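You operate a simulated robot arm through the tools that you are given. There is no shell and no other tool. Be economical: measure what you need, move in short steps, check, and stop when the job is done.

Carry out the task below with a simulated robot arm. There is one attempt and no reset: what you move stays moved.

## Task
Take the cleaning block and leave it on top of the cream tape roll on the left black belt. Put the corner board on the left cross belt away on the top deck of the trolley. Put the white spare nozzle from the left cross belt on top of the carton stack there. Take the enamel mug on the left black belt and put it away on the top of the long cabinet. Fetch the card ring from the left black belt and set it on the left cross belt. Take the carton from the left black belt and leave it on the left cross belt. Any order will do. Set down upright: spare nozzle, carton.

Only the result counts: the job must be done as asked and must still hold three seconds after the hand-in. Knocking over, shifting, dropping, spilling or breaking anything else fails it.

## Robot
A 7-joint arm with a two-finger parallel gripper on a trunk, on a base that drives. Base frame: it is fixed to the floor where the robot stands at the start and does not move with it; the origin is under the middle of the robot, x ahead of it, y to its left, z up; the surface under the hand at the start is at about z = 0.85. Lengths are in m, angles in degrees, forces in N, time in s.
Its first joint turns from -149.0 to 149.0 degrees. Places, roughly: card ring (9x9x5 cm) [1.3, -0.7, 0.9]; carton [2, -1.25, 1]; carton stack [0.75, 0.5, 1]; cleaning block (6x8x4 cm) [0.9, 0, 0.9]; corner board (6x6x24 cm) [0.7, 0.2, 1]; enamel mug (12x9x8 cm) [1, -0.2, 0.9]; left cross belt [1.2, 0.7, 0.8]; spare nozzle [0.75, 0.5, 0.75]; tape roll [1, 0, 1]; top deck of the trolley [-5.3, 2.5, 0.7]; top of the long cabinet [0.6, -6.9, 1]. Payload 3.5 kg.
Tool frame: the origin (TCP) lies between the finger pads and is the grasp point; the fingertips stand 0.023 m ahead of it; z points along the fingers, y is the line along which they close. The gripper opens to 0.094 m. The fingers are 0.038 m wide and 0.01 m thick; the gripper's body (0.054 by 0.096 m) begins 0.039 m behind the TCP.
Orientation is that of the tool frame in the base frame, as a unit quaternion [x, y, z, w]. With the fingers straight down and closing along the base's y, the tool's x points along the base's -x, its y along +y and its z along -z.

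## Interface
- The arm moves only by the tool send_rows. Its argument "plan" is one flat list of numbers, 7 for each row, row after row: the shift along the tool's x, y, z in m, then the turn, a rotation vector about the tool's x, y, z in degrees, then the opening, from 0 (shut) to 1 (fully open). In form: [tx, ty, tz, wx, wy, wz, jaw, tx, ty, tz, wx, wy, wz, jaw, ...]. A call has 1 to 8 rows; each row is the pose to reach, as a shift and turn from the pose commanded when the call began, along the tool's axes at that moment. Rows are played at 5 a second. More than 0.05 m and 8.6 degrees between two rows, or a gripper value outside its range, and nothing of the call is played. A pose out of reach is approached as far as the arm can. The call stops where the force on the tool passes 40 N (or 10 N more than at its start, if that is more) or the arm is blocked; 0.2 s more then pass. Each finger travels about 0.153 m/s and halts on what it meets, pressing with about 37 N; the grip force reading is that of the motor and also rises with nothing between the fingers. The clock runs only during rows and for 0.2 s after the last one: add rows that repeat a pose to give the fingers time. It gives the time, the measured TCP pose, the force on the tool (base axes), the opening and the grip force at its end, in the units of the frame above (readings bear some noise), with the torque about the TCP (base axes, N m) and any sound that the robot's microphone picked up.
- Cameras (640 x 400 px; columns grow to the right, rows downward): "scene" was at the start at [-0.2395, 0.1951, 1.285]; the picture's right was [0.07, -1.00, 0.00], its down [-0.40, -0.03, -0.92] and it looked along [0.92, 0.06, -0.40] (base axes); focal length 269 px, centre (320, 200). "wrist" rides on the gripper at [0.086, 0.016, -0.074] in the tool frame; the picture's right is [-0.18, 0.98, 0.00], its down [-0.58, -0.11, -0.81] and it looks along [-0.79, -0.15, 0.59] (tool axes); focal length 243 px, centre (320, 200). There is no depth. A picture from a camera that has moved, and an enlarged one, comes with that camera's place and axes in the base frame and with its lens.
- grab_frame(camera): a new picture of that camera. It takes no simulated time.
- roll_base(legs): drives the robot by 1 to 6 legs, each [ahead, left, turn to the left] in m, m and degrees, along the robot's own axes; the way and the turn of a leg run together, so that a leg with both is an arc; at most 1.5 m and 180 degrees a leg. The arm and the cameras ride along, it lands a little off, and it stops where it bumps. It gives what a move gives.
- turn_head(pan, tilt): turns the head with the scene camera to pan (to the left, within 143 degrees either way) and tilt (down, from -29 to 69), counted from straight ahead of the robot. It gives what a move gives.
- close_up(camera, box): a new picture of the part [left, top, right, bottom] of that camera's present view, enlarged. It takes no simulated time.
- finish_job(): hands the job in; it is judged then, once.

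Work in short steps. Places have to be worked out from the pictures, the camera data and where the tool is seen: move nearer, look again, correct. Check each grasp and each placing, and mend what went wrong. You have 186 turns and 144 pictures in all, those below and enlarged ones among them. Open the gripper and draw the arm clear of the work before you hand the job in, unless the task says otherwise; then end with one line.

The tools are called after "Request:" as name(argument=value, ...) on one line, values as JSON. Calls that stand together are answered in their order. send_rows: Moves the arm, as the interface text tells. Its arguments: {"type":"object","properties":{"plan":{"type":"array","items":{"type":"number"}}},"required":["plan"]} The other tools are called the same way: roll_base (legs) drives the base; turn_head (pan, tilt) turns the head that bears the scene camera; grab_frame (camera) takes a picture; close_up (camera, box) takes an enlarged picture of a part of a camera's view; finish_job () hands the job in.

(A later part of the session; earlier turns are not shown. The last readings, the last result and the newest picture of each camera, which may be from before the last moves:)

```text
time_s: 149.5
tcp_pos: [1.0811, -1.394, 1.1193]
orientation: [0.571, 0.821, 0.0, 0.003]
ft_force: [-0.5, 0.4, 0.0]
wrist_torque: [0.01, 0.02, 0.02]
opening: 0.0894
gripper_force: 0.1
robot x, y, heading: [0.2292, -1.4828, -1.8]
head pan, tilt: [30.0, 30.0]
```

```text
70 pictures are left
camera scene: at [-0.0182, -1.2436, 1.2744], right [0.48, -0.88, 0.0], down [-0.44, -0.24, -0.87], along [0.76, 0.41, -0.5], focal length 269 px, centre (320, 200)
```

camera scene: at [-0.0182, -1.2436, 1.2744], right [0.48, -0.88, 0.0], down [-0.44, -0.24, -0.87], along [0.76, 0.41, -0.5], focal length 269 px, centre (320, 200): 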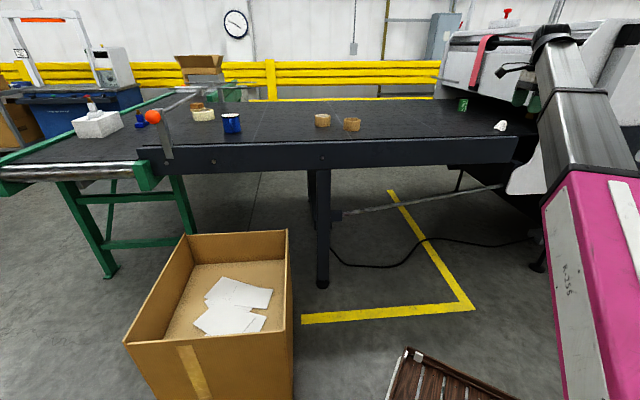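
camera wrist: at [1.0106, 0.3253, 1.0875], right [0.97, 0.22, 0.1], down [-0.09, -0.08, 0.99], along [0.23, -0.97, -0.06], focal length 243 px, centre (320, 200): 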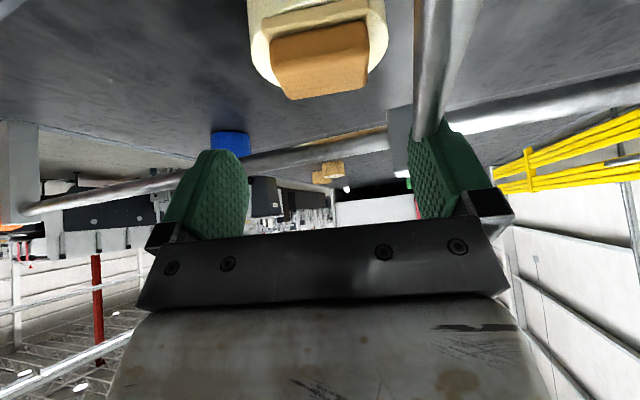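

Superb view. Card ring (hollow one) ≈ (1.275, −0.725), carton ≈ (2.03, −1.20), mug ≈ (0.95, −0.235); belt leg at (1.0, −0.7). I turn to face the belt squarely and approach, keeping right of the leg and box.

Request:
roll_base(legs=[[0, 0, 35], [0, -0.1, 0], [0.55, 0, 0]])

Request:
turn_head(pan=5, tilt=30)

Request:
grab_frame(camera="scene")

Request:
grab_frame(camera="wrist")

```text
time_s: 155.1
tcp_pos: [1.3943, -0.7109, 1.1181]
orientation: [0.302, 0.953, 0.001, 0.003]
ft_force: [-0.2, 0.5, -0.4]
wrist_torque: [0.02, -0.03, 0.01]
opening: 0.0894
gripper_force: 0.1
robot x, y, heading: [0.7427, -1.265, 32.9]
head pan, tilt: [30.0, 30.0]
```

```text
time_s: 156.0
tcp_pos: [1.3935, -0.7108, 1.1198]
orientation: [0.303, 0.953, 0.0, 0.003]
ft_force: [-0.3, -0.4, 0.2]
wrist_torque: [0.01, 0.0, -0.03]
opening: 0.0891
gripper_force: 0.0
robot x, y, heading: [0.745, -1.2636, 32.9]
head pan, tilt: [5.0, 30.0]
```

```text
69 pictures are left
camera scene: at [0.4319, -1.2334, 1.2744], right [0.62, -0.79, 0.0], down [-0.39, -0.31, -0.87], along [0.68, 0.53, -0.5], focal length 269 px, centre (320, 200)
```

scene: 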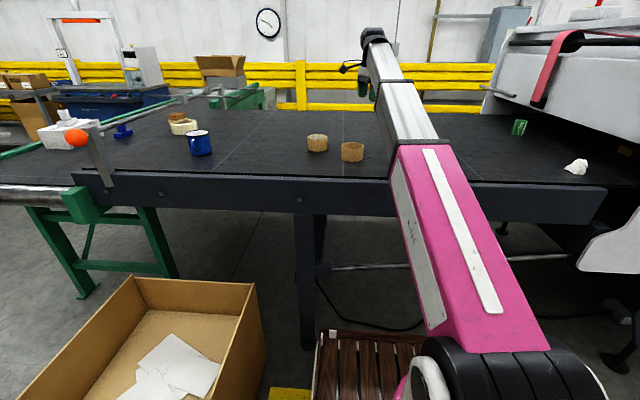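

```text
68 pictures are left
camera wrist: at [1.3327, -0.6469, 1.1933], right [0.72, 0.7, 0.0], down [0.41, -0.42, 0.81], along [0.57, -0.58, -0.59], focal length 243 px, centre (320, 200)
```

wrist: 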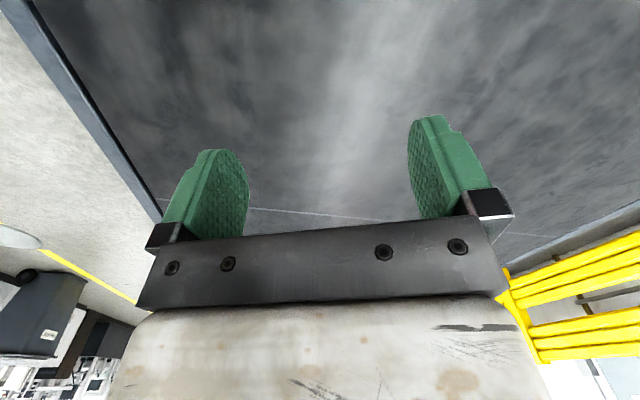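

I enlarge the rings and the mug in the scene view to identify and measure them.

Request:
close_up(camera="scene", box=[290, 110, 386, 170])

Request:
close_up(camera="scene", box=[150, 100, 246, 160])

Request:
close_up(camera="scene", box=[480, 80, 640, 180])

```text
6.67 times, centred on (338, 140) of scene
camera zoom: at [0.4319, -1.2334, 1.2744], right [0.62, -0.79, 0.0], down [-0.39, -0.31, -0.87], along [0.68, 0.53, -0.5], focal length 1791 px, centre (200, 600)
```

zoom: 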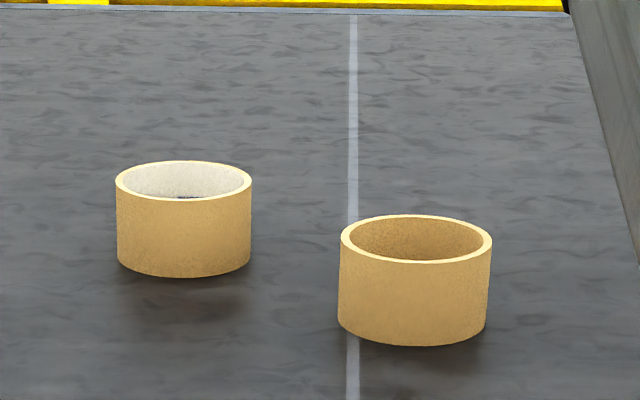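

```text
6.67 times, centred on (198, 130) of scene
camera zoom: at [0.4319, -1.2334, 1.2744], right [0.62, -0.79, 0.0], down [-0.39, -0.31, -0.87], along [0.68, 0.53, -0.5], focal length 1791 px, centre (1133, 667)
```

zoom: 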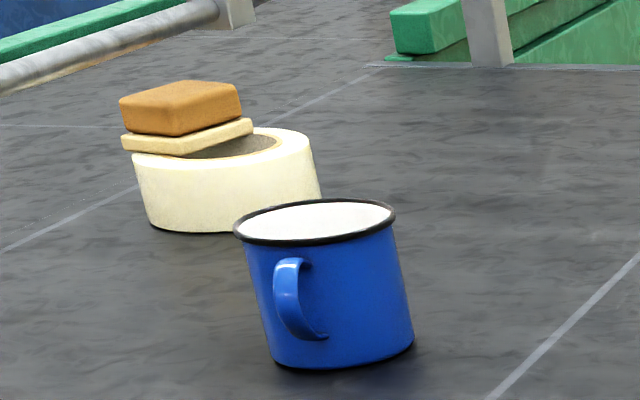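

```text
4.00 times, centred on (560, 130) of scene
camera zoom: at [0.4319, -1.2334, 1.2744], right [0.62, -0.79, 0.0], down [-0.39, -0.31, -0.87], along [0.68, 0.53, -0.5], focal length 1075 px, centre (-640, 480)
```

zoom: 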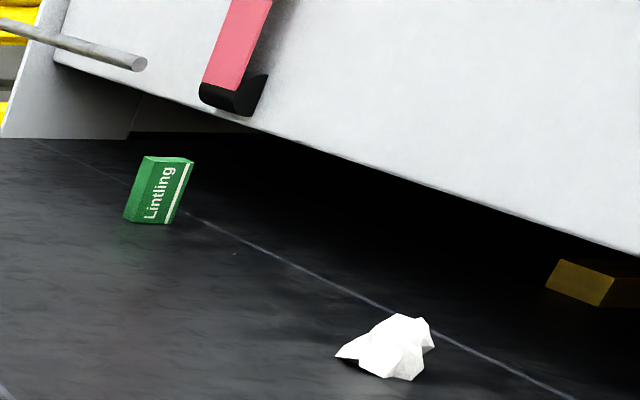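

The right ring is plain hollow card (the left is white-lined), centre ≈ (1.266, −0.736). I'll pinch its near wall at (1.241, −0.771); I move above it to z≈1.0.

Request:
send_rows(plan=[0.018, -0.027, 0.024, 0, 0, 0, 0.65, 0.036, -0.055, 0.048, 0, 0, 0, 0.65, 0.054, -0.082, 0.072, 0, 0, 0, 0.65, 0.072, -0.11, 0.096, 0, 0, 0, 0.65, 0.0902, -0.137, 0.12, 0, 0, 0, 0.65, 0.0902, -0.137, 0.12, 0, 0, 0, 0.65])

Request:
grab_frame(camera="wrist")

```text
time_s: 157.4
tcp_pos: [1.2434, -0.7731, 0.9983]
orientation: [0.303, 0.953, 0.001, 0.003]
ft_force: [0.2, 0.3, 0.9]
wrist_torque: [0.03, 0.03, 0.0]
opening: 0.061
gripper_force: 0.1
robot x, y, heading: [0.7428, -1.2667, 32.9]
head pan, tilt: [5.0, 30.0]
```

```text
64 pictures are left
camera wrist: at [1.181, -0.7082, 1.0725], right [0.72, 0.7, 0.0], down [0.41, -0.42, 0.81], along [0.57, -0.58, -0.59], focal length 243 px, centre (320, 200)
```

wrist: 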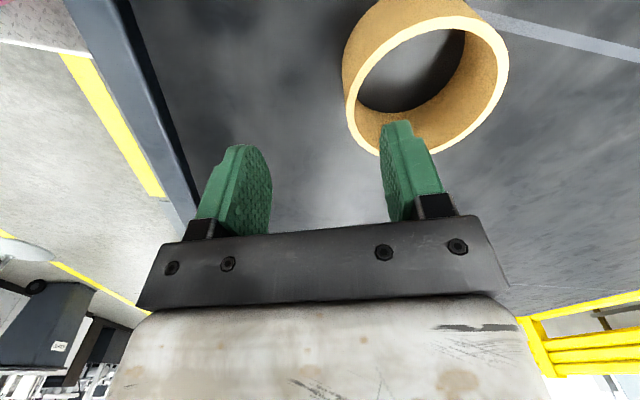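

The ring centre is at (1.269, −0.717): I shift 11 mm and 17 mm in the tool frame so the jaws straddle the near wall, and descend.

Request:
send_rows(plan=[0.0114, 0.017, 0.0, 0, 0, 0, 0.65, 0.0114, 0.017, 0.02, 0, 0, 0, 0.65, 0.0114, 0.017, 0.045, 0, 0, 0, 0.65, 0.0114, 0.017, 0.062, 0, 0, 0, 0.65, 0.0114, 0.017, 0.062, 0, 0, 0, 0.65])

Request:
grab_frame(camera="wrist")

```text
time_s: 158.2
tcp_pos: [1.2444, -0.7505, 0.9701]
orientation: [0.302, 0.953, 0.005, 0.004]
ft_force: [-3.2, -4.9, 25.3]
wrist_torque: [0.79, 0.0, 0.07]
opening: 0.0587
gripper_force: 0.0
robot x, y, heading: [0.7417, -1.2669, 33.2]
head pan, tilt: [5.0, 30.0]
stopped in row 3: the force on the tool passed its limit at 87 N (the readings are from after the stop); the commanded pose is now the measured one
```

```text
63 pictures are left
camera wrist: at [1.1817, -0.6867, 1.0443], right [0.72, 0.7, 0.01], down [0.4, -0.43, 0.81], along [0.57, -0.57, -0.59], focal length 243 px, centre (320, 200)
```

wrist: 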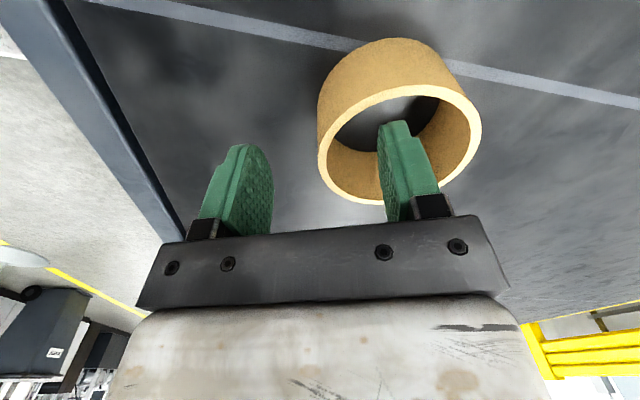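

The hand met something at fingertip height 0.947. I enlarge to see what touches.

Request:
close_up(camera="wrist", box=[280, 80, 520, 230])

Request:
close_up(camera="scene", box=[290, 70, 450, 170])

```text
2.67 times, centred on (400, 155) of wrist
camera zoom: at [1.1817, -0.6867, 1.0443], right [0.72, 0.7, 0.01], down [0.4, -0.43, 0.81], along [0.57, -0.57, -0.59], focal length 647 px, centre (107, 320)
```

zoom: 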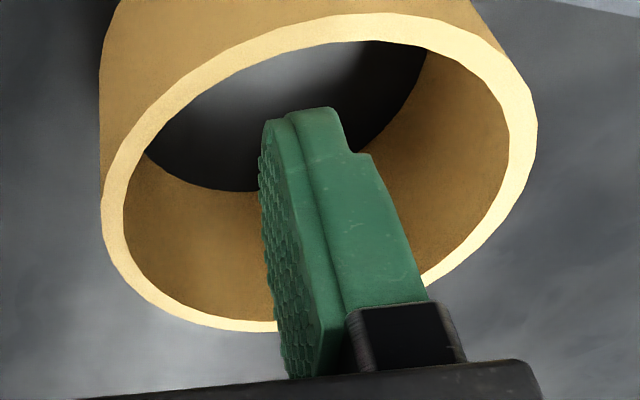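

```text
4.00 times, centred on (370, 120) of scene
camera zoom: at [0.4314, -1.2341, 1.2743], right [0.62, -0.79, 0.0], down [-0.39, -0.31, -0.87], along [0.68, 0.53, -0.5], focal length 1075 px, centre (120, 520)
```

zoom: 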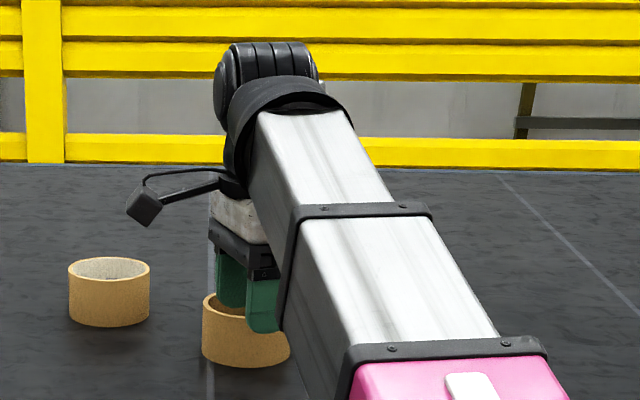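

Geometrically the fingers are clear of the rim, so I suspect the hand's long side meets the forearm at this folded radius. I rise, back the base 0.13 m, and turn the hand −30°.

Request:
send_rows(plan=[0, 0, -0.03, 0, 0, 0, 0.65, 0, 0, -0.06, 0, 0, 0, 0.65, 0, 0, -0.07, 0, 0, 0, 0.65])

Request:
roll_base(legs=[[-0.13, 0, 0]])

```text
time_s: 159.0
tcp_pos: [1.2449, -0.7493, 1.0377]
orientation: [0.302, 0.953, 0.004, 0.003]
ft_force: [-0.5, 0.0, -0.3]
wrist_torque: [-0.02, -0.01, -0.01]
opening: 0.0609
gripper_force: 0.0
robot x, y, heading: [0.7419, -1.2655, 33.0]
head pan, tilt: [5.0, 30.0]
```

```text
time_s: 160.2
tcp_pos: [1.1336, -0.8206, 1.0364]
orientation: [0.301, 0.954, 0.005, 0.003]
ft_force: [-0.7, 0.5, 0.2]
wrist_torque: [0.0, 0.0, 0.0]
opening: 0.0607
gripper_force: 0.1
robot x, y, heading: [0.6336, -1.3413, 32.9]
head pan, tilt: [5.0, 30.0]
```

Request:
send_rows(plan=[-0.0186, 0.0314, 0, 0, 0, -7.5, 0.65, -0.0372, 0.0628, 0, 0, 0, -15, 0.65, -0.0559, 0.0941, 0, 0, 0, -22.5, 0.65, -0.0745, 0.1255, 0, 0, 0, -30, 0.65, -0.0745, 0.1255, 0, 0, 0, -30, 0.65])

Request:
grab_frame(camera="wrist")

```text
time_s: 161.4
tcp_pos: [1.2657, -0.7608, 1.0401]
orientation: [0.044, 0.999, 0.004, 0.005]
ft_force: [-0.1, -0.1, -0.1]
wrist_torque: [0.01, 0.0, -0.01]
opening: 0.061
gripper_force: 0.0
robot x, y, heading: [0.6357, -1.3376, 33.4]
head pan, tilt: [5.0, 30.0]
```

```text
60 pictures are left
camera wrist: at [1.1803, -0.737, 1.114], right [0.27, 0.96, 0.01], down [0.56, -0.16, 0.81], along [0.78, -0.21, -0.59], focal length 243 px, centre (320, 200)
```

wrist: 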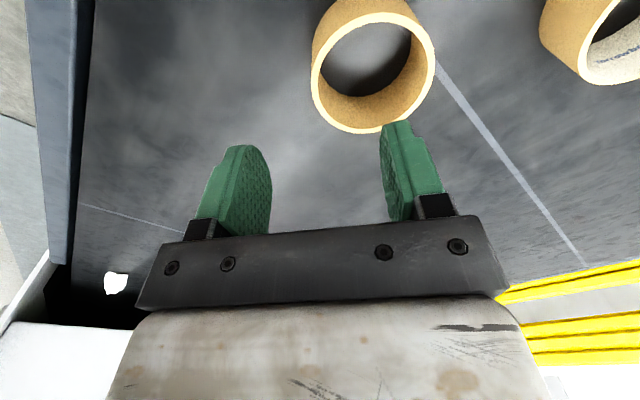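

Ring centre now reads (1.269, −0.7235); the wall is 6 mm toward −y. I shift and descend.

Request:
send_rows(plan=[0, -0.006, 0.03, 0, 0, 0, 0.65, 0, -0.006, 0.065, 0, 0, 0, 0.65, 0, -0.006, 0.09, 0, 0, 0, 0.65, 0, -0.006, 0.105, 0, 0, 0, 0.65, 0, -0.006, 0.105, 0, 0, 0, 0.65])

Request:
grab_frame(camera="wrist")

```text
time_s: 162.7
tcp_pos: [1.2654, -0.7661, 0.9349]
orientation: [0.044, 0.999, 0.003, 0.004]
ft_force: [0.1, -0.5, -0.4]
wrist_torque: [-0.01, -0.01, 0.03]
opening: 0.061
gripper_force: 0.1
robot x, y, heading: [0.634, -1.3368, 33.0]
head pan, tilt: [5.0, 30.0]
```

```text
59 pictures are left
camera wrist: at [1.1806, -0.7413, 1.0083], right [0.27, 0.96, 0.01], down [0.56, -0.17, 0.81], along [0.78, -0.21, -0.59], focal length 243 px, centre (320, 200)
```

wrist: 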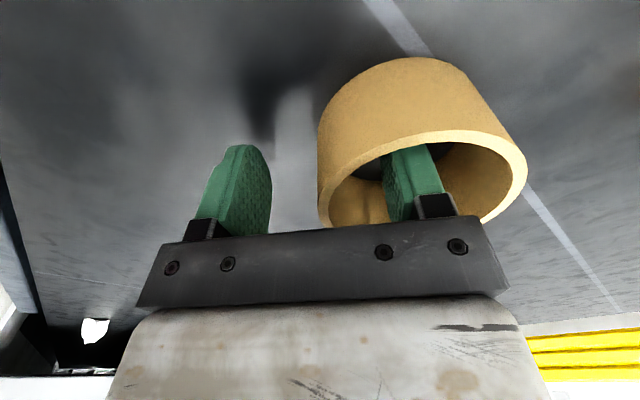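

The jaws straddle the wall with no contact. I close and lift.

Request:
send_rows(plan=[0, 0, 0, 0, 0, 0, 0.35, 0, 0, 0, 0, 0, 0, 0.0, 0, 0, 0, 0, 0, 0, 0.0, 0, 0, 0, 0, 0, 0, 0.0, 0, 0, -0.04, 0, 0, 0, 0.0, 0, 0, -0.085, 0, 0, 0, 0.0, 0, 0, -0.13, 0, 0, 0, 0.0, 0, 0, -0.17, 0, 0, 0, 0.0])

Request:
grab_frame(camera="wrist")

```text
time_s: 164.4
tcp_pos: [1.2652, -0.7673, 1.1049]
orientation: [0.045, 0.999, 0.004, 0.005]
ft_force: [-0.1, 0.0, 0.5]
wrist_torque: [-0.04, -0.01, 0.0]
opening: 0.0144
gripper_force: 37.2
robot x, y, heading: [0.6321, -1.3378, 33.0]
head pan, tilt: [5.0, 30.0]
```

```text
58 pictures are left
camera wrist: at [1.1797, -0.7422, 1.1784], right [0.27, 0.96, 0.01], down [0.56, -0.17, 0.81], along [0.78, -0.21, -0.59], focal length 243 px, centre (320, 200)
```

wrist: 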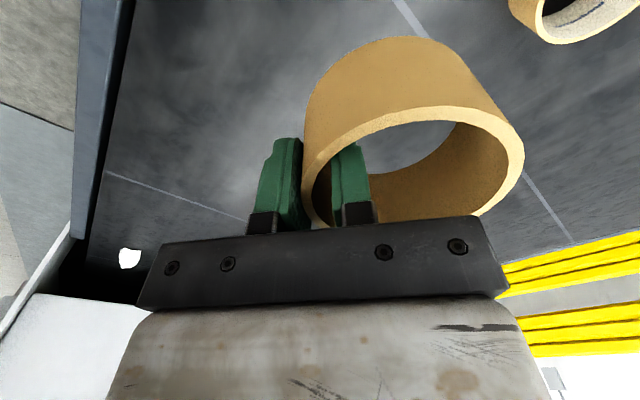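

Ring held. I retrace the route to the front of the cross belt.

Request:
roll_base(legs=[[-0.42, 0, 0], [0, 0, -33], [-0.73, 0, 0], [0, 1.5, 0]])

```text
time_s: 179.1
tcp_pos: [0.422, 0.0296, 1.1033]
orientation: [0.334, 0.943, 0.003, 0.005]
ft_force: [0.2, 0.7, 0.5]
wrist_torque: [-0.02, 0.04, -0.02]
opening: 0.0146
gripper_force: 36.7
robot x, y, heading: [-0.4205, -0.0907, -0.7]
head pan, tilt: [5.0, 30.0]
```

Request:
roll_base(legs=[[0.3, 0.12, 0.7]])

Request:
grab_frame(camera="scene")

Request:
grab_frame(camera="wrist")

```text
time_s: 181.3
tcp_pos: [0.7247, 0.158, 1.1031]
orientation: [0.328, 0.945, 0.003, 0.006]
ft_force: [0.8, 0.3, 0.0]
wrist_torque: [0.0, 0.03, -0.01]
opening: 0.0142
gripper_force: 36.6
robot x, y, heading: [-0.1187, 0.0262, -0.0]
head pan, tilt: [5.0, 30.0]
```

```text
57 pictures are left
camera scene: at [-0.3587, 0.2219, 1.2744], right [0.09, -1.0, 0.0], down [-0.5, -0.04, -0.87], along [0.86, 0.07, -0.5], focal length 269 px, centre (320, 200)
```

scene: 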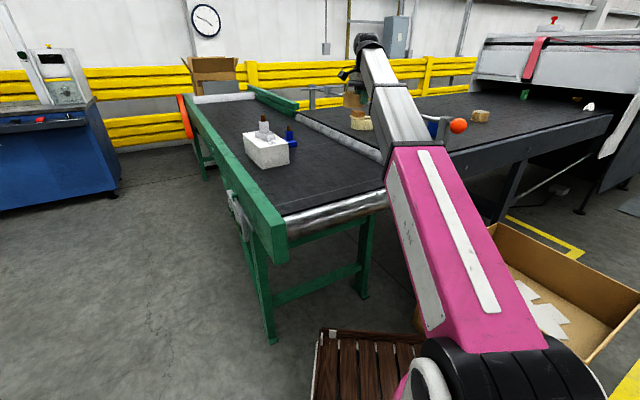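

```text
56 pictures are left
camera wrist: at [0.6658, 0.2248, 1.1777], right [0.75, 0.66, 0.01], down [0.38, -0.45, 0.81], along [0.54, -0.61, -0.59], focal length 243 px, centre (320, 200)
```

wrist: 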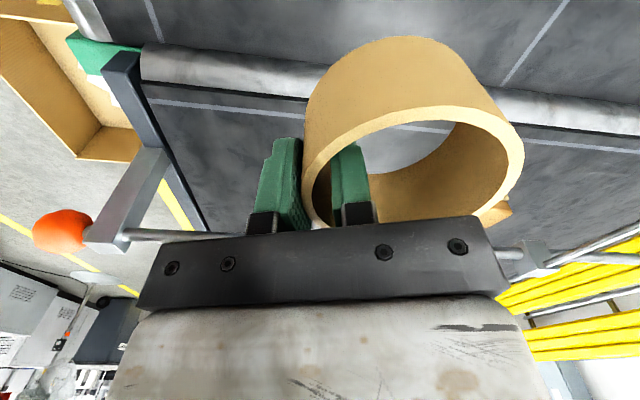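

I shift 5 cm further onto the cross belt and lower the ring.

Request:
send_rows(plan=[0.025, 0.008, 0.03, 0, 0, 0, 0, 0.047, 0.016, 0.06, 0, 0, 0, 0, 0.047, 0.016, 0.1, 0, 0, 0, 0, 0.047, 0.016, 0.145, 0, 0, 0, 0, 0.047, 0.016, 0.185, 0, 0, 0, 0, 0.047, 0.016, 0.205, 0, 0, 0, 0, 0.047, 0.016, 0.205, 0, 0, 0, 0])

Request:
grab_frame(camera="wrist")

```text
time_s: 182.9
tcp_pos: [0.7006, 0.199, 0.8982]
orientation: [0.328, 0.945, 0.003, 0.005]
ft_force: [-0.4, 0.1, 0.0]
wrist_torque: [0.01, 0.02, -0.04]
opening: 0.0141
gripper_force: 36.6
robot x, y, heading: [-0.115, 0.0253, -0.1]
head pan, tilt: [5.0, 30.0]
```

```text
55 pictures are left
camera wrist: at [0.6418, 0.2666, 0.971], right [0.75, 0.66, 0.01], down [0.38, -0.45, 0.81], along [0.54, -0.61, -0.59], focal length 243 px, centre (320, 200)
```

wrist: 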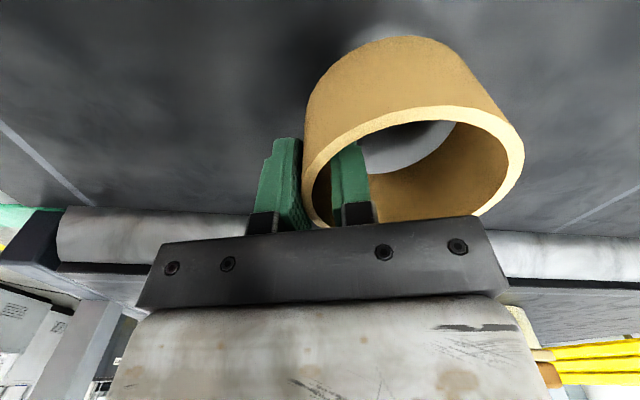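

Close to the belt; I lower until contact.

Request:
send_rows(plan=[0, 0, 0.004, 0, 0, 0, 0, 0, 0, 0.008, 0, 0, 0, 0, 0, 0, 0.012, 0, 0, 0, 0, 0, 0, 0.015, 0, 0, 0, 0, 0, 0, 0.018, 0, 0, 0, 0])

```text
time_s: 184.2
tcp_pos: [0.7021, 0.2002, 0.8816]
orientation: [0.329, 0.944, 0.003, 0.007]
ft_force: [-4.6, -2.2, 11.6]
wrist_torque: [-0.05, 0.14, -0.02]
opening: 0.0141
gripper_force: 37.1
robot x, y, heading: [-0.1188, 0.0268, -0.1]
head pan, tilt: [5.0, 30.0]
stopped in row 5: the force on the tool passed its limit at 40 N (the readings are from after the stop); the commanded pose is now the measured one
```

Touchdown. I ease 1 mm, open partway and rise.

Request:
send_rows(plan=[0, 0, -0.001, 0, 0, 0, 0.2, 0, 0, -0.001, 0, 0, 0, 0.5, 0, 0, -0.001, 0, 0, 0, 0.6, 0, 0, -0.03, 0, 0, 0, 0.6, 0, 0, -0.075, 0, 0, 0, 0.6, 0, 0, -0.12, 0, 0, 0, 0.6, 0, 0, -0.165, 0, 0, 0, 0.6, 0, 0, -0.21, 0, 0, 0, 0.6])

Request:
grab_frame(camera="wrist")

```text
time_s: 186.0
tcp_pos: [0.7001, 0.1988, 1.0923]
orientation: [0.328, 0.945, 0.002, 0.006]
ft_force: [-0.2, 0.2, -0.1]
wrist_torque: [0.04, -0.02, 0.0]
opening: 0.0563
gripper_force: 0.2
robot x, y, heading: [-0.1171, 0.0255, -0.2]
head pan, tilt: [5.0, 30.0]
```

```text
54 pictures are left
camera wrist: at [0.6411, 0.2666, 1.1664], right [0.75, 0.66, 0.01], down [0.38, -0.45, 0.81], along [0.54, -0.61, -0.59], focal length 243 px, centre (320, 200)
```

wrist: 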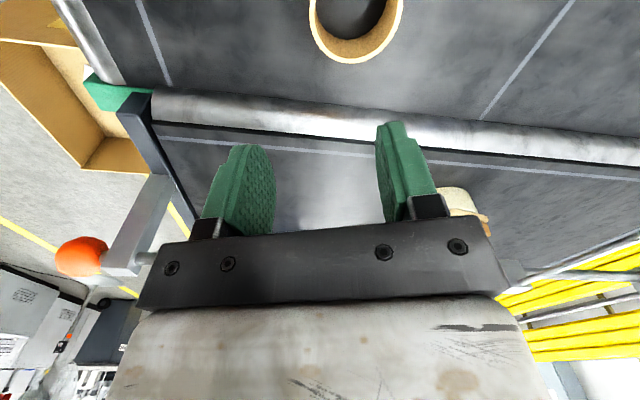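

Ring delivered. I drive around again, this time further along for the carton.

Request:
roll_base(legs=[[-0.33, -0.1, 0], [0, -1.42, 0], [0.75, 0, 0], [0, 0, 33], [0.35, -0.33, 0]])

Request:
turn_head(pan=-8, tilt=25)

Request:
grab_frame(camera="scene")

```text
time_s: 202.7
tcp_pos: [1.3764, -0.9904, 1.0912]
orientation: [0.042, 0.999, 0.004, 0.007]
ft_force: [-0.3, -0.6, -0.6]
wrist_torque: [-0.01, -0.04, 0.02]
opening: 0.0569
gripper_force: 0.0
robot x, y, heading: [0.7929, -1.5836, 33.3]
head pan, tilt: [5.0, 30.0]
```

```text
time_s: 203.4
tcp_pos: [1.3771, -0.9907, 1.0921]
orientation: [0.041, 0.999, 0.004, 0.006]
ft_force: [0.2, -0.1, 1.1]
wrist_torque: [-0.02, 0.01, 0.01]
opening: 0.0564
gripper_force: 0.1
robot x, y, heading: [0.7878, -1.5886, 33.6]
head pan, tilt: [-8.0, 25.0]
```

```text
53 pictures are left
camera scene: at [0.4918, -1.5719, 1.2824], right [0.43, -0.9, 0.0], down [-0.38, -0.18, -0.91], along [0.82, 0.39, -0.42], focal length 269 px, centre (320, 200)
```

scene: 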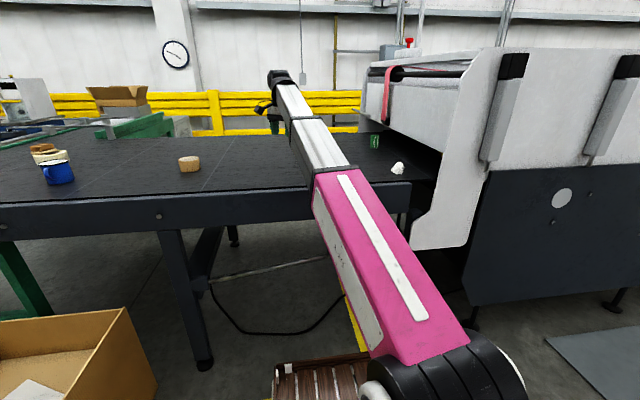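

The carton stands under the hood's front lip, with the red strap just above it. I enlarge to measure the lip, strap and carton.

Request:
close_up(camera="scene", box=[340, 80, 468, 160])

```text
5.00 times, centred on (404, 120) of scene
camera zoom: at [0.4918, -1.5719, 1.2824], right [0.43, -0.9, 0.0], down [-0.38, -0.18, -0.91], along [0.82, 0.39, -0.42], focal length 1343 px, centre (-100, 600)
```

zoom: 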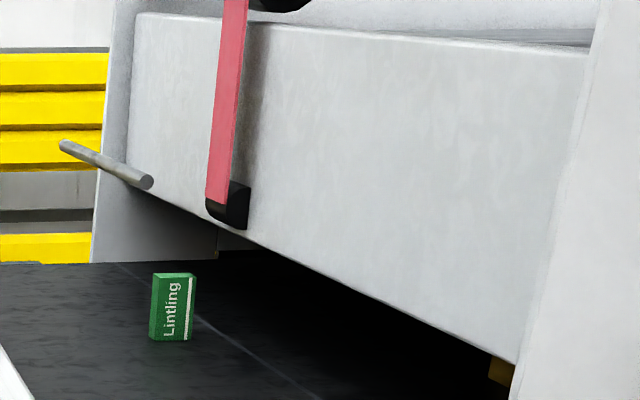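

Carton ≈ (1.97, −1.20), about 8 cm tall, roughly 6 cm in front of the strap/lip (z≥1.03). I drive 0.28 m ahead and slightly right to bring it within reach.

Request:
roll_base(legs=[[0.28, -0.04, 0]])

Request:
grab_frame(camera="scene")

```text
time_s: 205.4
tcp_pos: [1.6255, -0.8702, 1.0917]
orientation: [0.04, 0.999, 0.003, 0.006]
ft_force: [0.0, 0.0, 0.4]
wrist_torque: [0.01, 0.01, 0.02]
opening: 0.0563
gripper_force: 0.1
robot x, y, heading: [1.0404, -1.468, 33.8]
head pan, tilt: [-8.0, 25.0]
```

```text
51 pictures are left
camera scene: at [0.7438, -1.455, 1.2824], right [0.43, -0.9, 0.0], down [-0.38, -0.18, -0.91], along [0.82, 0.39, -0.42], focal length 269 px, centre (320, 200)
```

scene: 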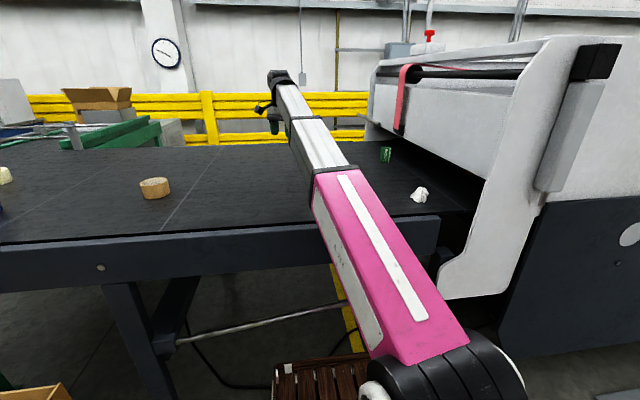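

I bring the hand to a viewing point 15 cm in front of the carton, turned so the camera side faces away from the hood.

Request:
send_rows(plan=[-0.04, -0.026, 0, 0, 0, 7.4, 1, -0.08, -0.052, 0, 0, 0, 14.8, 1, -0.12, -0.078, 0, 0, 0, 22.3, 1, -0.16, -0.104, 0.01, 0, 0, 29.7, 1, -0.2, -0.13, 0.02, 0, 0, 37.1, 1, -0.24, -0.156, 0.03, 0, 0, 44.6, 1, -0.278, -0.182, 0.03, 0, 0, 52, 1, -0.278, -0.182, 0.03, 0, 0, 52, 1])

Request:
grab_frame(camera="wrist")

```text
time_s: 207.2
tcp_pos: [1.8911, -1.0713, 1.0643]
orientation: [0.474, 0.881, 0.006, 0.002]
ft_force: [0.1, 0.2, 0.1]
wrist_torque: [-0.05, -0.05, -0.02]
opening: 0.0941
gripper_force: 0.0
robot x, y, heading: [1.0411, -1.4702, 33.4]
head pan, tilt: [-8.0, 25.0]
```

```text
50 pictures are left
camera wrist: at [1.8565, -0.9907, 1.1388], right [0.92, 0.39, 0.01], down [0.22, -0.55, 0.8], along [0.32, -0.74, -0.59], focal length 243 px, centre (320, 200)
```

wrist: 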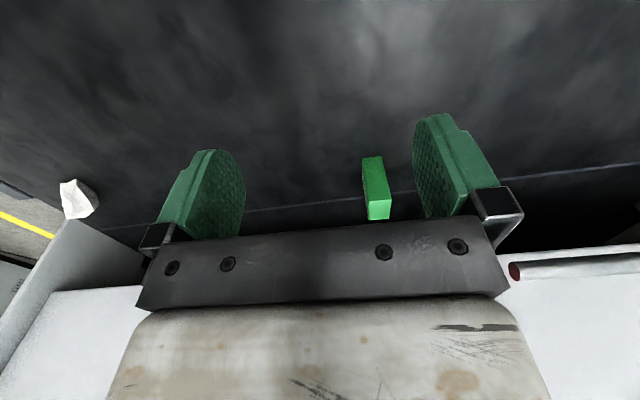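

Request:
close_up(camera="wrist", box=[320, 130, 432, 200])

```text
5.71 times, centred on (376, 165) of wrist
camera zoom: at [1.8565, -0.9907, 1.1388], right [0.92, 0.39, 0.01], down [0.22, -0.55, 0.8], along [0.32, -0.74, -0.59], focal length 1386 px, centre (0, 400)
```

zoom: 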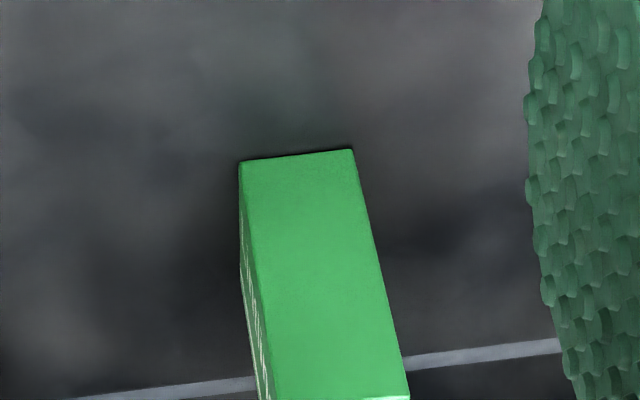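

The carton's thin side (2.6 cm) faces me; its centre ≈ (2.02, −1.19), top z≈0.97. I move to a standoff 11 cm back with a 25° lean away from the hood.

Request:
send_rows(plan=[-0.03, 0.0125, 0, 0, -6, 1, 0.8, -0.06, 0.025, 0.005, 0, -12, 2, 0.8, -0.09, 0.037, 0.01, 0, -18, 3, 0.8, -0.118, 0.0496, 0.014, 0, -24, 4.3, 0.8, -0.118, 0.0496, 0.014, 0, -25, 4.5, 0.8, -0.118, 0.0496, 0.014, 0, -25, 4.5, 0.8])

Request:
grab_frame(camera="wrist")

```text
time_s: 208.6
tcp_pos: [1.9972, -1.145, 1.0504]
orientation: [0.498, 0.84, -0.097, 0.193]
ft_force: [-0.4, 0.5, -0.2]
wrist_torque: [-0.02, 0.01, 0.0]
opening: 0.0753
gripper_force: 0.1
robot x, y, heading: [1.0442, -1.4699, 33.5]
head pan, tilt: [-8.0, 25.0]
```

```text
48 pictures are left
camera wrist: at [1.9568, -1.0398, 1.0814], right [0.94, 0.33, 0.11], down [-0.03, -0.23, 0.97], along [0.35, -0.91, -0.21], focal length 243 px, centre (320, 200)
```

wrist: 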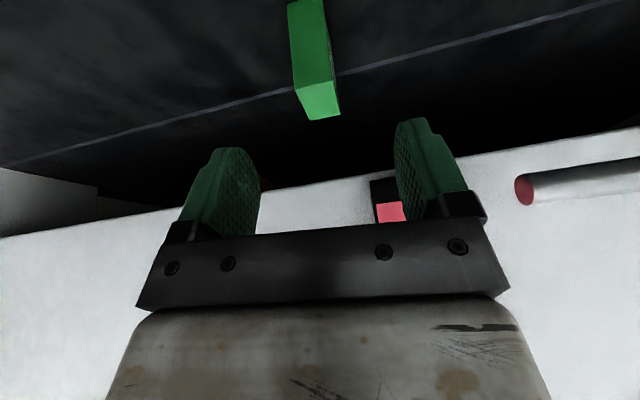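

The carton is centred. I advance 11 cm along the approach line and close.

Request:
send_rows(plan=[0.001, -0.001, 0.03, 0, 0, 0, 0.8, 0.001, -0.001, 0.06, 0, 0, 0, 0.8, 0.002, -0.001, 0.09, 0, 0, 0, 0.8, 0.002, -0.001, 0.108, 0, 0, 0, 0.8, 0.002, -0.001, 0.108, 0, 0, 0, 0.8])

Request:
grab_frame(camera="wrist")

```text
time_s: 209.8
tcp_pos: [2.0179, -1.1819, 0.9511]
orientation: [0.498, 0.84, -0.096, 0.192]
ft_force: [0.3, -1.0, 0.3]
wrist_torque: [0.01, 0.0, 0.0]
opening: 0.0754
gripper_force: 0.1
robot x, y, heading: [1.0416, -1.4717, 33.6]
head pan, tilt: [-8.0, 25.0]
```

```text
47 pictures are left
camera wrist: at [1.9791, -1.0773, 0.9826], right [0.94, 0.33, 0.11], down [-0.03, -0.23, 0.97], along [0.35, -0.91, -0.21], focal length 243 px, centre (320, 200)
```

wrist: 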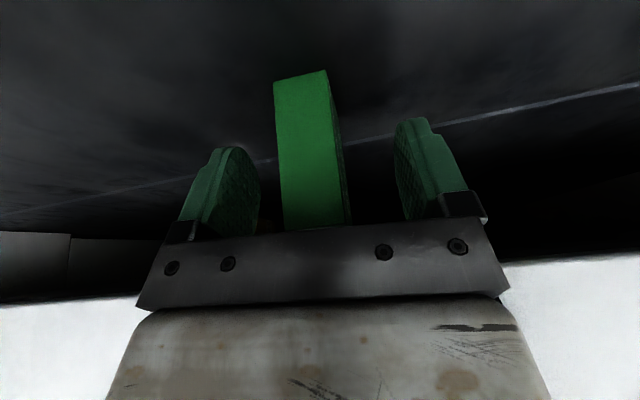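

Carton between the fingers; I advance 1 cm more and close.

Request:
send_rows(plan=[-0.009, 0, 0.0042, 0, 0, 0, 0.8, -0.009, 0, 0.0042, 0, 0, 0, 0.5, -0.009, 0, 0.0042, 0, 0, 0, 0.25, -0.009, 0, 0.0042, 0, 0, 0, 0.1, -0.009, 0, 0.0042, 0, 0, 0, 0.1])

Request:
grab_frame(camera="wrist")

```text
time_s: 211.0
tcp_pos: [2.0238, -1.1898, 0.9498]
orientation: [0.498, 0.84, -0.096, 0.193]
ft_force: [0.1, -0.4, 1.3]
wrist_torque: [-0.03, -0.01, 0.01]
opening: 0.0251
gripper_force: 36.7
robot x, y, heading: [1.0406, -1.4694, 33.7]
head pan, tilt: [-8.0, 25.0]
```

```text
46 pictures are left
camera wrist: at [1.9831, -1.0858, 0.9823], right [0.94, 0.33, 0.11], down [-0.03, -0.23, 0.97], along [0.35, -0.91, -0.21], focal length 243 px, centre (320, 200)
```

wrist: 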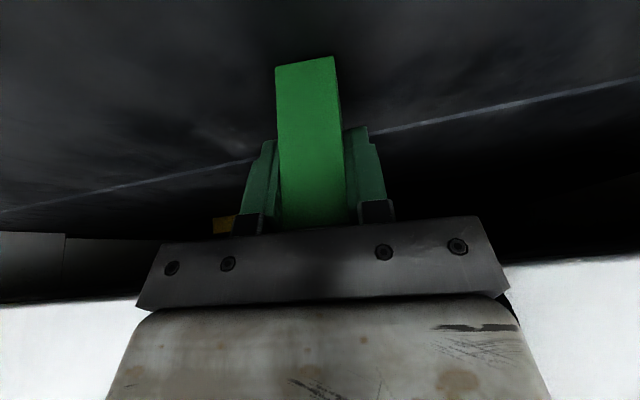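

Gripped (25 mm, 37 N). I back out along the axis, then away from the hood.

Request:
send_rows(plan=[0, 0, -0.03, 0, 0, 0, 0.1, 0, 0, -0.07, 0, 0, 0, 0.1, 0, 0, -0.11, 0, 0, 0, 0.1, 0.035, 0, -0.135, 0, 0, 0, 0.1, 0.075, 0, -0.16, 0, 0, 0, 0.1, 0.115, 0, -0.18, 0, 0, 0, 0.1, 0.15, 0, -0.2, 0, 0, 0, 0.1, 0.15, 0, -0.2, 0, 0, 0, 0.1])

Request:
grab_frame(camera="wrist")

```text
time_s: 212.8
tcp_pos: [1.9104, -0.9981, 1.0699]
orientation: [0.498, 0.84, -0.096, 0.192]
ft_force: [-0.2, 0.5, 0.1]
wrist_torque: [0.02, -0.01, -0.03]
opening: 0.0249
gripper_force: 37.3
robot x, y, heading: [1.0447, -1.4706, 33.6]
head pan, tilt: [-8.0, 25.0]
```

```text
45 pictures are left
camera wrist: at [1.8701, -0.8929, 1.1017], right [0.94, 0.33, 0.11], down [-0.03, -0.23, 0.97], along [0.35, -0.91, -0.21], focal length 243 px, centre (320, 200)
```

wrist: 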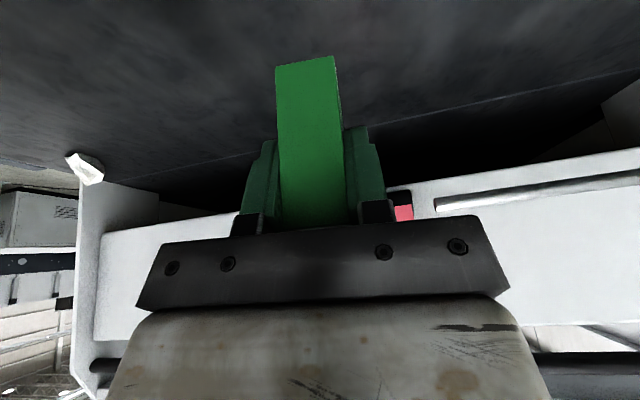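

Carton lifted upright. I tuck the hand in relative to the robot, a bit higher, before driving.

Request:
send_rows(plan=[0.032, -0.0196, -0.02, 0, 0, 0, 0.1, 0.064, -0.039, -0.04, 0, 0, 0, 0.1, 0.097, -0.059, -0.06, 0, 0, 0, 0.1, 0.129, -0.078, -0.08, 0, 0, 0, 0.1, 0.161, -0.098, -0.0998, 0, 0, 0, 0.1, 0.161, -0.098, -0.0998, 0, 0, 0, 0.1])

Request:
roll_base(legs=[[-0.63, 0.36, 0], [0, 0, -33.6], [-0.72, 0, 0]])

```text
time_s: 214.2
tcp_pos: [1.7345, -0.8831, 1.0872]
orientation: [0.497, 0.841, -0.096, 0.192]
ft_force: [0.2, 0.1, 0.8]
wrist_torque: [-0.01, 0.02, 0.02]
opening: 0.0249
gripper_force: 37.1
robot x, y, heading: [1.0436, -1.4667, 33.6]
head pan, tilt: [-8.0, 25.0]
```

```text
time_s: 223.3
tcp_pos: [0.4974, -1.4156, 1.0869]
orientation: [0.718, 0.661, -0.148, 0.156]
ft_force: [-0.1, 0.2, -0.5]
wrist_torque: [0.05, 0.0, -0.01]
opening: 0.0254
gripper_force: 37.0
robot x, y, heading: [-0.4005, -1.5257, 0.2]
head pan, tilt: [-8.0, 25.0]
```

Request:
roll_base(legs=[[-0.05, 0, 0], [0, 1.5, 0], [0.16, 0.06, 0]])

Request:
turn_head(pan=4, tilt=30)

Request:
grab_frame(camera="scene")

Request:
grab_frame(camera="wrist")

```text
time_s: 232.5
tcp_pos: [0.5986, 0.1791, 1.0872]
orientation: [0.717, 0.663, -0.147, 0.157]
ft_force: [0.4, 0.0, 0.4]
wrist_torque: [0.01, -0.01, -0.03]
opening: 0.0252
gripper_force: 36.9
robot x, y, heading: [-0.3018, 0.0667, 0.4]
head pan, tilt: [-8.0, 25.0]
```

```text
time_s: 233.2
tcp_pos: [0.5982, 0.1777, 1.0872]
orientation: [0.717, 0.663, -0.147, 0.158]
ft_force: [0.4, 0.8, 0.5]
wrist_torque: [0.02, 0.03, 0.0]
opening: 0.0249
gripper_force: 37.1
robot x, y, heading: [-0.2994, 0.068, 0.0]
head pan, tilt: [4.0, 30.0]
```

```text
44 pictures are left
camera scene: at [-0.5432, 0.2628, 1.2745], right [0.07, -1.0, 0.0], down [-0.5, -0.04, -0.87], along [0.86, 0.06, -0.5], focal length 269 px, centre (320, 200)
```

scene: 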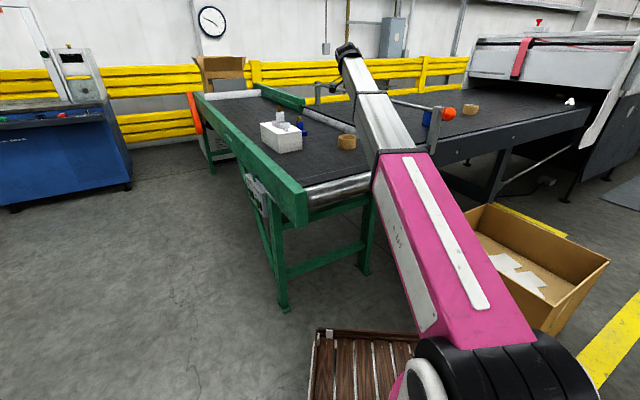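

```text
43 pictures are left
camera wrist: at [0.6219, 0.2877, 1.119], right [0.97, -0.24, 0.11], down [-0.15, -0.18, 0.97], along [-0.21, -0.95, -0.21], focal length 243 px, centre (320, 200)
```

wrist: 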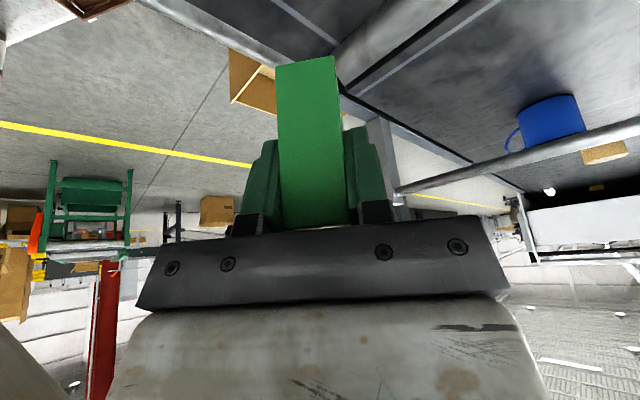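

The ring sits at ≈(0.71, 0.225). I lower the carton at (0.57, 0.18), clear of ring and belt end.

Request:
send_rows(plan=[0.015, -0.007, 0.033, 0, 0, 0, 0.1, 0.03, -0.014, 0.066, 0, 0, 0, 0.1, 0.045, -0.021, 0.1, 0, 0, 0, 0.1, 0.06, -0.029, 0.133, 0, 0, 0, 0.1, 0.0741, -0.0357, 0.165, 0, 0, 0, 0.1, 0.0741, -0.0357, 0.165, 0, 0, 0, 0.1])

Request:
grab_frame(camera="wrist")

Request:
close_up(camera="scene", box=[290, 80, 450, 180])

```text
time_s: 234.6
tcp_pos: [0.5688, 0.1763, 0.9048]
orientation: [0.717, 0.663, -0.147, 0.158]
ft_force: [0.1, -0.1, -0.7]
wrist_torque: [-0.01, 0.02, 0.01]
opening: 0.0251
gripper_force: 36.8
robot x, y, heading: [-0.2992, 0.0709, 0.2]
head pan, tilt: [4.0, 30.0]
```

```text
42 pictures are left
camera wrist: at [0.5911, 0.2863, 0.9371], right [0.97, -0.24, 0.11], down [-0.15, -0.18, 0.97], along [-0.21, -0.95, -0.21], focal length 243 px, centre (320, 200)
```

wrist: 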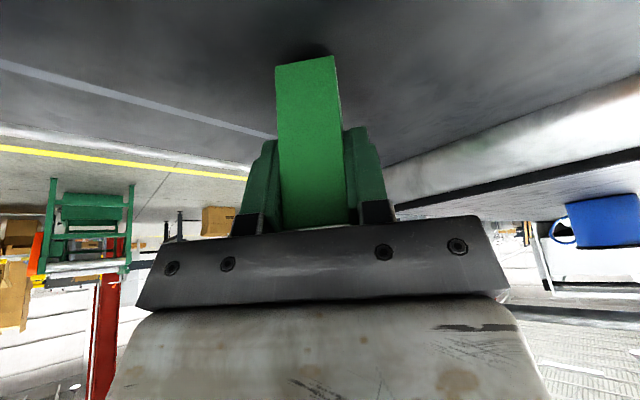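

```text
4.00 times, centred on (370, 130) of scene
camera zoom: at [-0.5432, 0.2629, 1.2744], right [0.07, -1.0, 0.0], down [-0.5, -0.04, -0.87], along [0.86, 0.06, -0.5], focal length 1075 px, centre (120, 480)
```

zoom: 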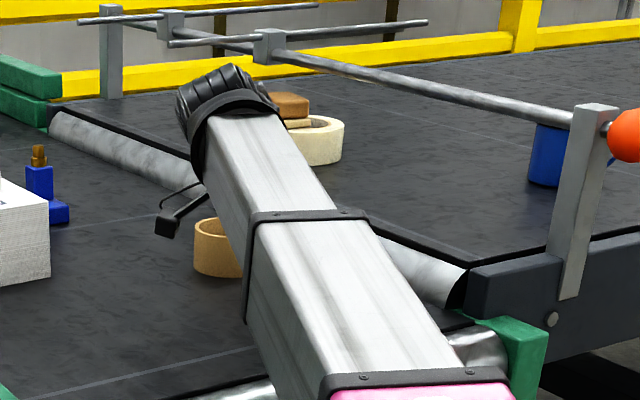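

Near the belt now. I lower until contact.

Request:
send_rows(plan=[0.0017, 0, 0.0036, 0, 0, 0, 0.1, 0.0029, 0, 0.0063, 0, 0, 0, 0.1, 0.0042, 0, 0.009, 0, 0, 0, 0.1, 0.0055, 0, 0.0118, 0, 0, 0, 0.1, 0.0067, 0, 0.0145, 0, 0, 0, 0.1])

```text
time_s: 235.8
tcp_pos: [0.5691, 0.1775, 0.8899]
orientation: [0.718, 0.662, -0.147, 0.158]
ft_force: [-1.2, -0.7, 39.2]
wrist_torque: [0.04, 0.43, 0.04]
opening: 0.0252
gripper_force: 37.2
robot x, y, heading: [-0.3016, 0.0698, 0.3]
head pan, tilt: [4.0, 30.0]
```

Firm contact (39 N). I ease up 2 mm, open halfway, and back out along the tool axis.

Request:
send_rows(plan=[-0.001, 0, -0.0022, 0, 0, 0, 0.1, -0.001, 0, -0.0022, 0, 0, 0, 0.3, -0.001, 0, -0.0022, 0, 0, 0, 0.6, -0.001, 0, -0.0022, 0, 0, 0, 0.6, 0, 0, -0.03, 0, 0, 0, 0.6, 0, 0, -0.07, 0, 0, 0, 0.6, 0, 0, -0.11, 0, 0, 0, 0.6, 0, 0, -0.15, 0, 0, 0, 0.6])

Request:
grab_frame(camera="wrist")

```text
time_s: 237.6
tcp_pos: [0.5682, 0.241, 1.0261]
orientation: [0.718, 0.662, -0.147, 0.157]
ft_force: [0.4, 1.6, -0.3]
wrist_torque: [0.03, -0.02, 0.0]
opening: 0.0565
gripper_force: 0.0
robot x, y, heading: [-0.3021, 0.0699, 0.2]
head pan, tilt: [4.0, 30.0]
```

```text
40 pictures are left
camera wrist: at [0.5916, 0.3505, 1.0577], right [0.97, -0.24, 0.11], down [-0.15, -0.18, 0.97], along [-0.21, -0.95, -0.21], focal length 243 px, centre (320, 200)
```

wrist: 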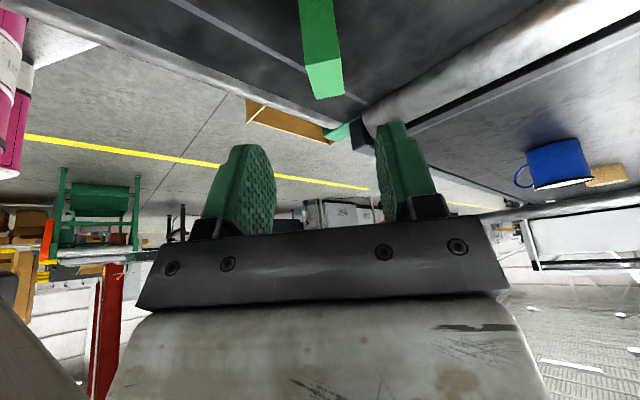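

Carton stands upright on the cross belt. Now the mug: I straighten and raise the hand, then turn it while still here.

Request:
send_rows(plan=[0, 0, -0.02, 0, 6.5, 0, 0.7, 0, 0, -0.04, 0, 13, 0, 0.7, 0, 0, -0.06, 0, 19.5, 0, 0.7, 0, 0, -0.07, 0, 25, 0, 0.7])

Request:
send_rows(plan=[0, 0, 0, 0, 0, -8.5, 0.7, 0, 0, 0, 0, 0, -17, 0.7, 0, 0, 0, 0, 0, -25.5, 0.7, 0, 0, 0, 0, 0, -34, 0.7, 0, 0, 0, 0, 0, -42.5, 0.7, 0, 0, 0, 0, 0, -51, 0.7, 0, 0, 0, 0, 0, -59.5, 0.7, 0, 0, 0, 0, 0, -68, 0.7])

Request:
close_up(camera="scene", box=[240, 80, 480, 230])

```text
time_s: 238.6
tcp_pos: [0.5694, 0.2706, 1.0885]
orientation: [0.732, 0.681, 0.011, 0.01]
ft_force: [1.2, 0.4, 0.0]
wrist_torque: [0.01, 0.01, -0.02]
opening: 0.0658
gripper_force: 0.1
robot x, y, heading: [-0.3019, 0.0661, 0.6]
head pan, tilt: [4.0, 30.0]
```

```text
time_s: 240.4
tcp_pos: [0.5694, 0.2716, 1.0892]
orientation: [0.226, 0.974, 0.004, 0.015]
ft_force: [-0.5, 0.5, -0.2]
wrist_torque: [0.0, -0.01, -0.01]
opening: 0.0657
gripper_force: 0.1
robot x, y, heading: [-0.2982, 0.0711, 0.2]
head pan, tilt: [4.0, 30.0]
```

```text
2.67 times, centred on (360, 155) of scene
camera zoom: at [-0.5432, 0.2629, 1.2744], right [0.07, -1.0, 0.0], down [-0.5, -0.04, -0.87], along [0.86, 0.06, -0.5], focal length 716 px, centre (213, 320)
```

zoom: 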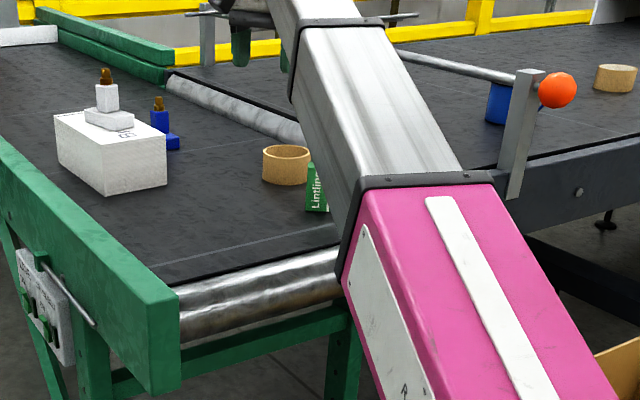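

All fine on the cross belt. I drive around to the mug's side.

Request:
roll_base(legs=[[-0.15, 0, 0], [0, -1.5, 0], [0, -0.07, 0], [0.75, 0, 0], [0, 0, 33], [0.47, 0, 0]])

Request:
turn_head(pan=25, tilt=40)

Request:
grab_frame(camera="scene")

```text
time_s: 257.2
tcp_pos: [1.323, -0.5467, 1.0901]
orientation: [-0.077, 0.997, 0.008, 0.013]
ft_force: [0.5, 0.5, -0.3]
wrist_torque: [0.0, 0.03, 0.0]
opening: 0.0658
gripper_force: 0.0
robot x, y, heading: [0.7232, -1.2116, 35.4]
head pan, tilt: [4.0, 30.0]
```

```text
time_s: 258.0
tcp_pos: [1.3222, -0.5461, 1.0893]
orientation: [-0.076, 0.997, 0.008, 0.013]
ft_force: [-0.2, 0.1, -0.1]
wrist_torque: [0.02, 0.01, -0.04]
opening: 0.0659
gripper_force: 0.0
robot x, y, heading: [0.7251, -1.211, 35.2]
head pan, tilt: [25.0, 40.0]
```

```text
38 pictures are left
camera scene: at [0.3878, -1.1733, 1.2591], right [0.87, -0.5, 0.0], down [-0.32, -0.56, -0.77], along [0.38, 0.67, -0.64], focal length 269 px, centre (320, 200)
```

scene: 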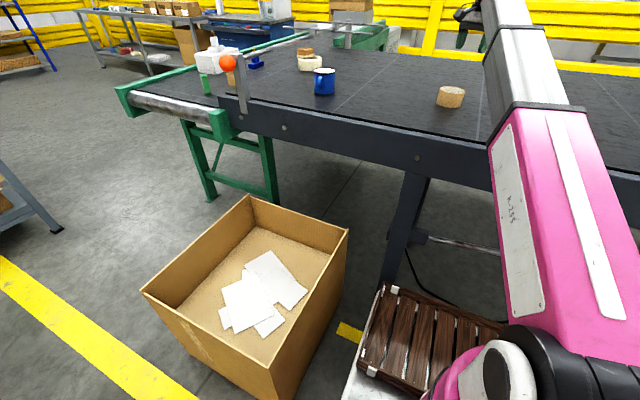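

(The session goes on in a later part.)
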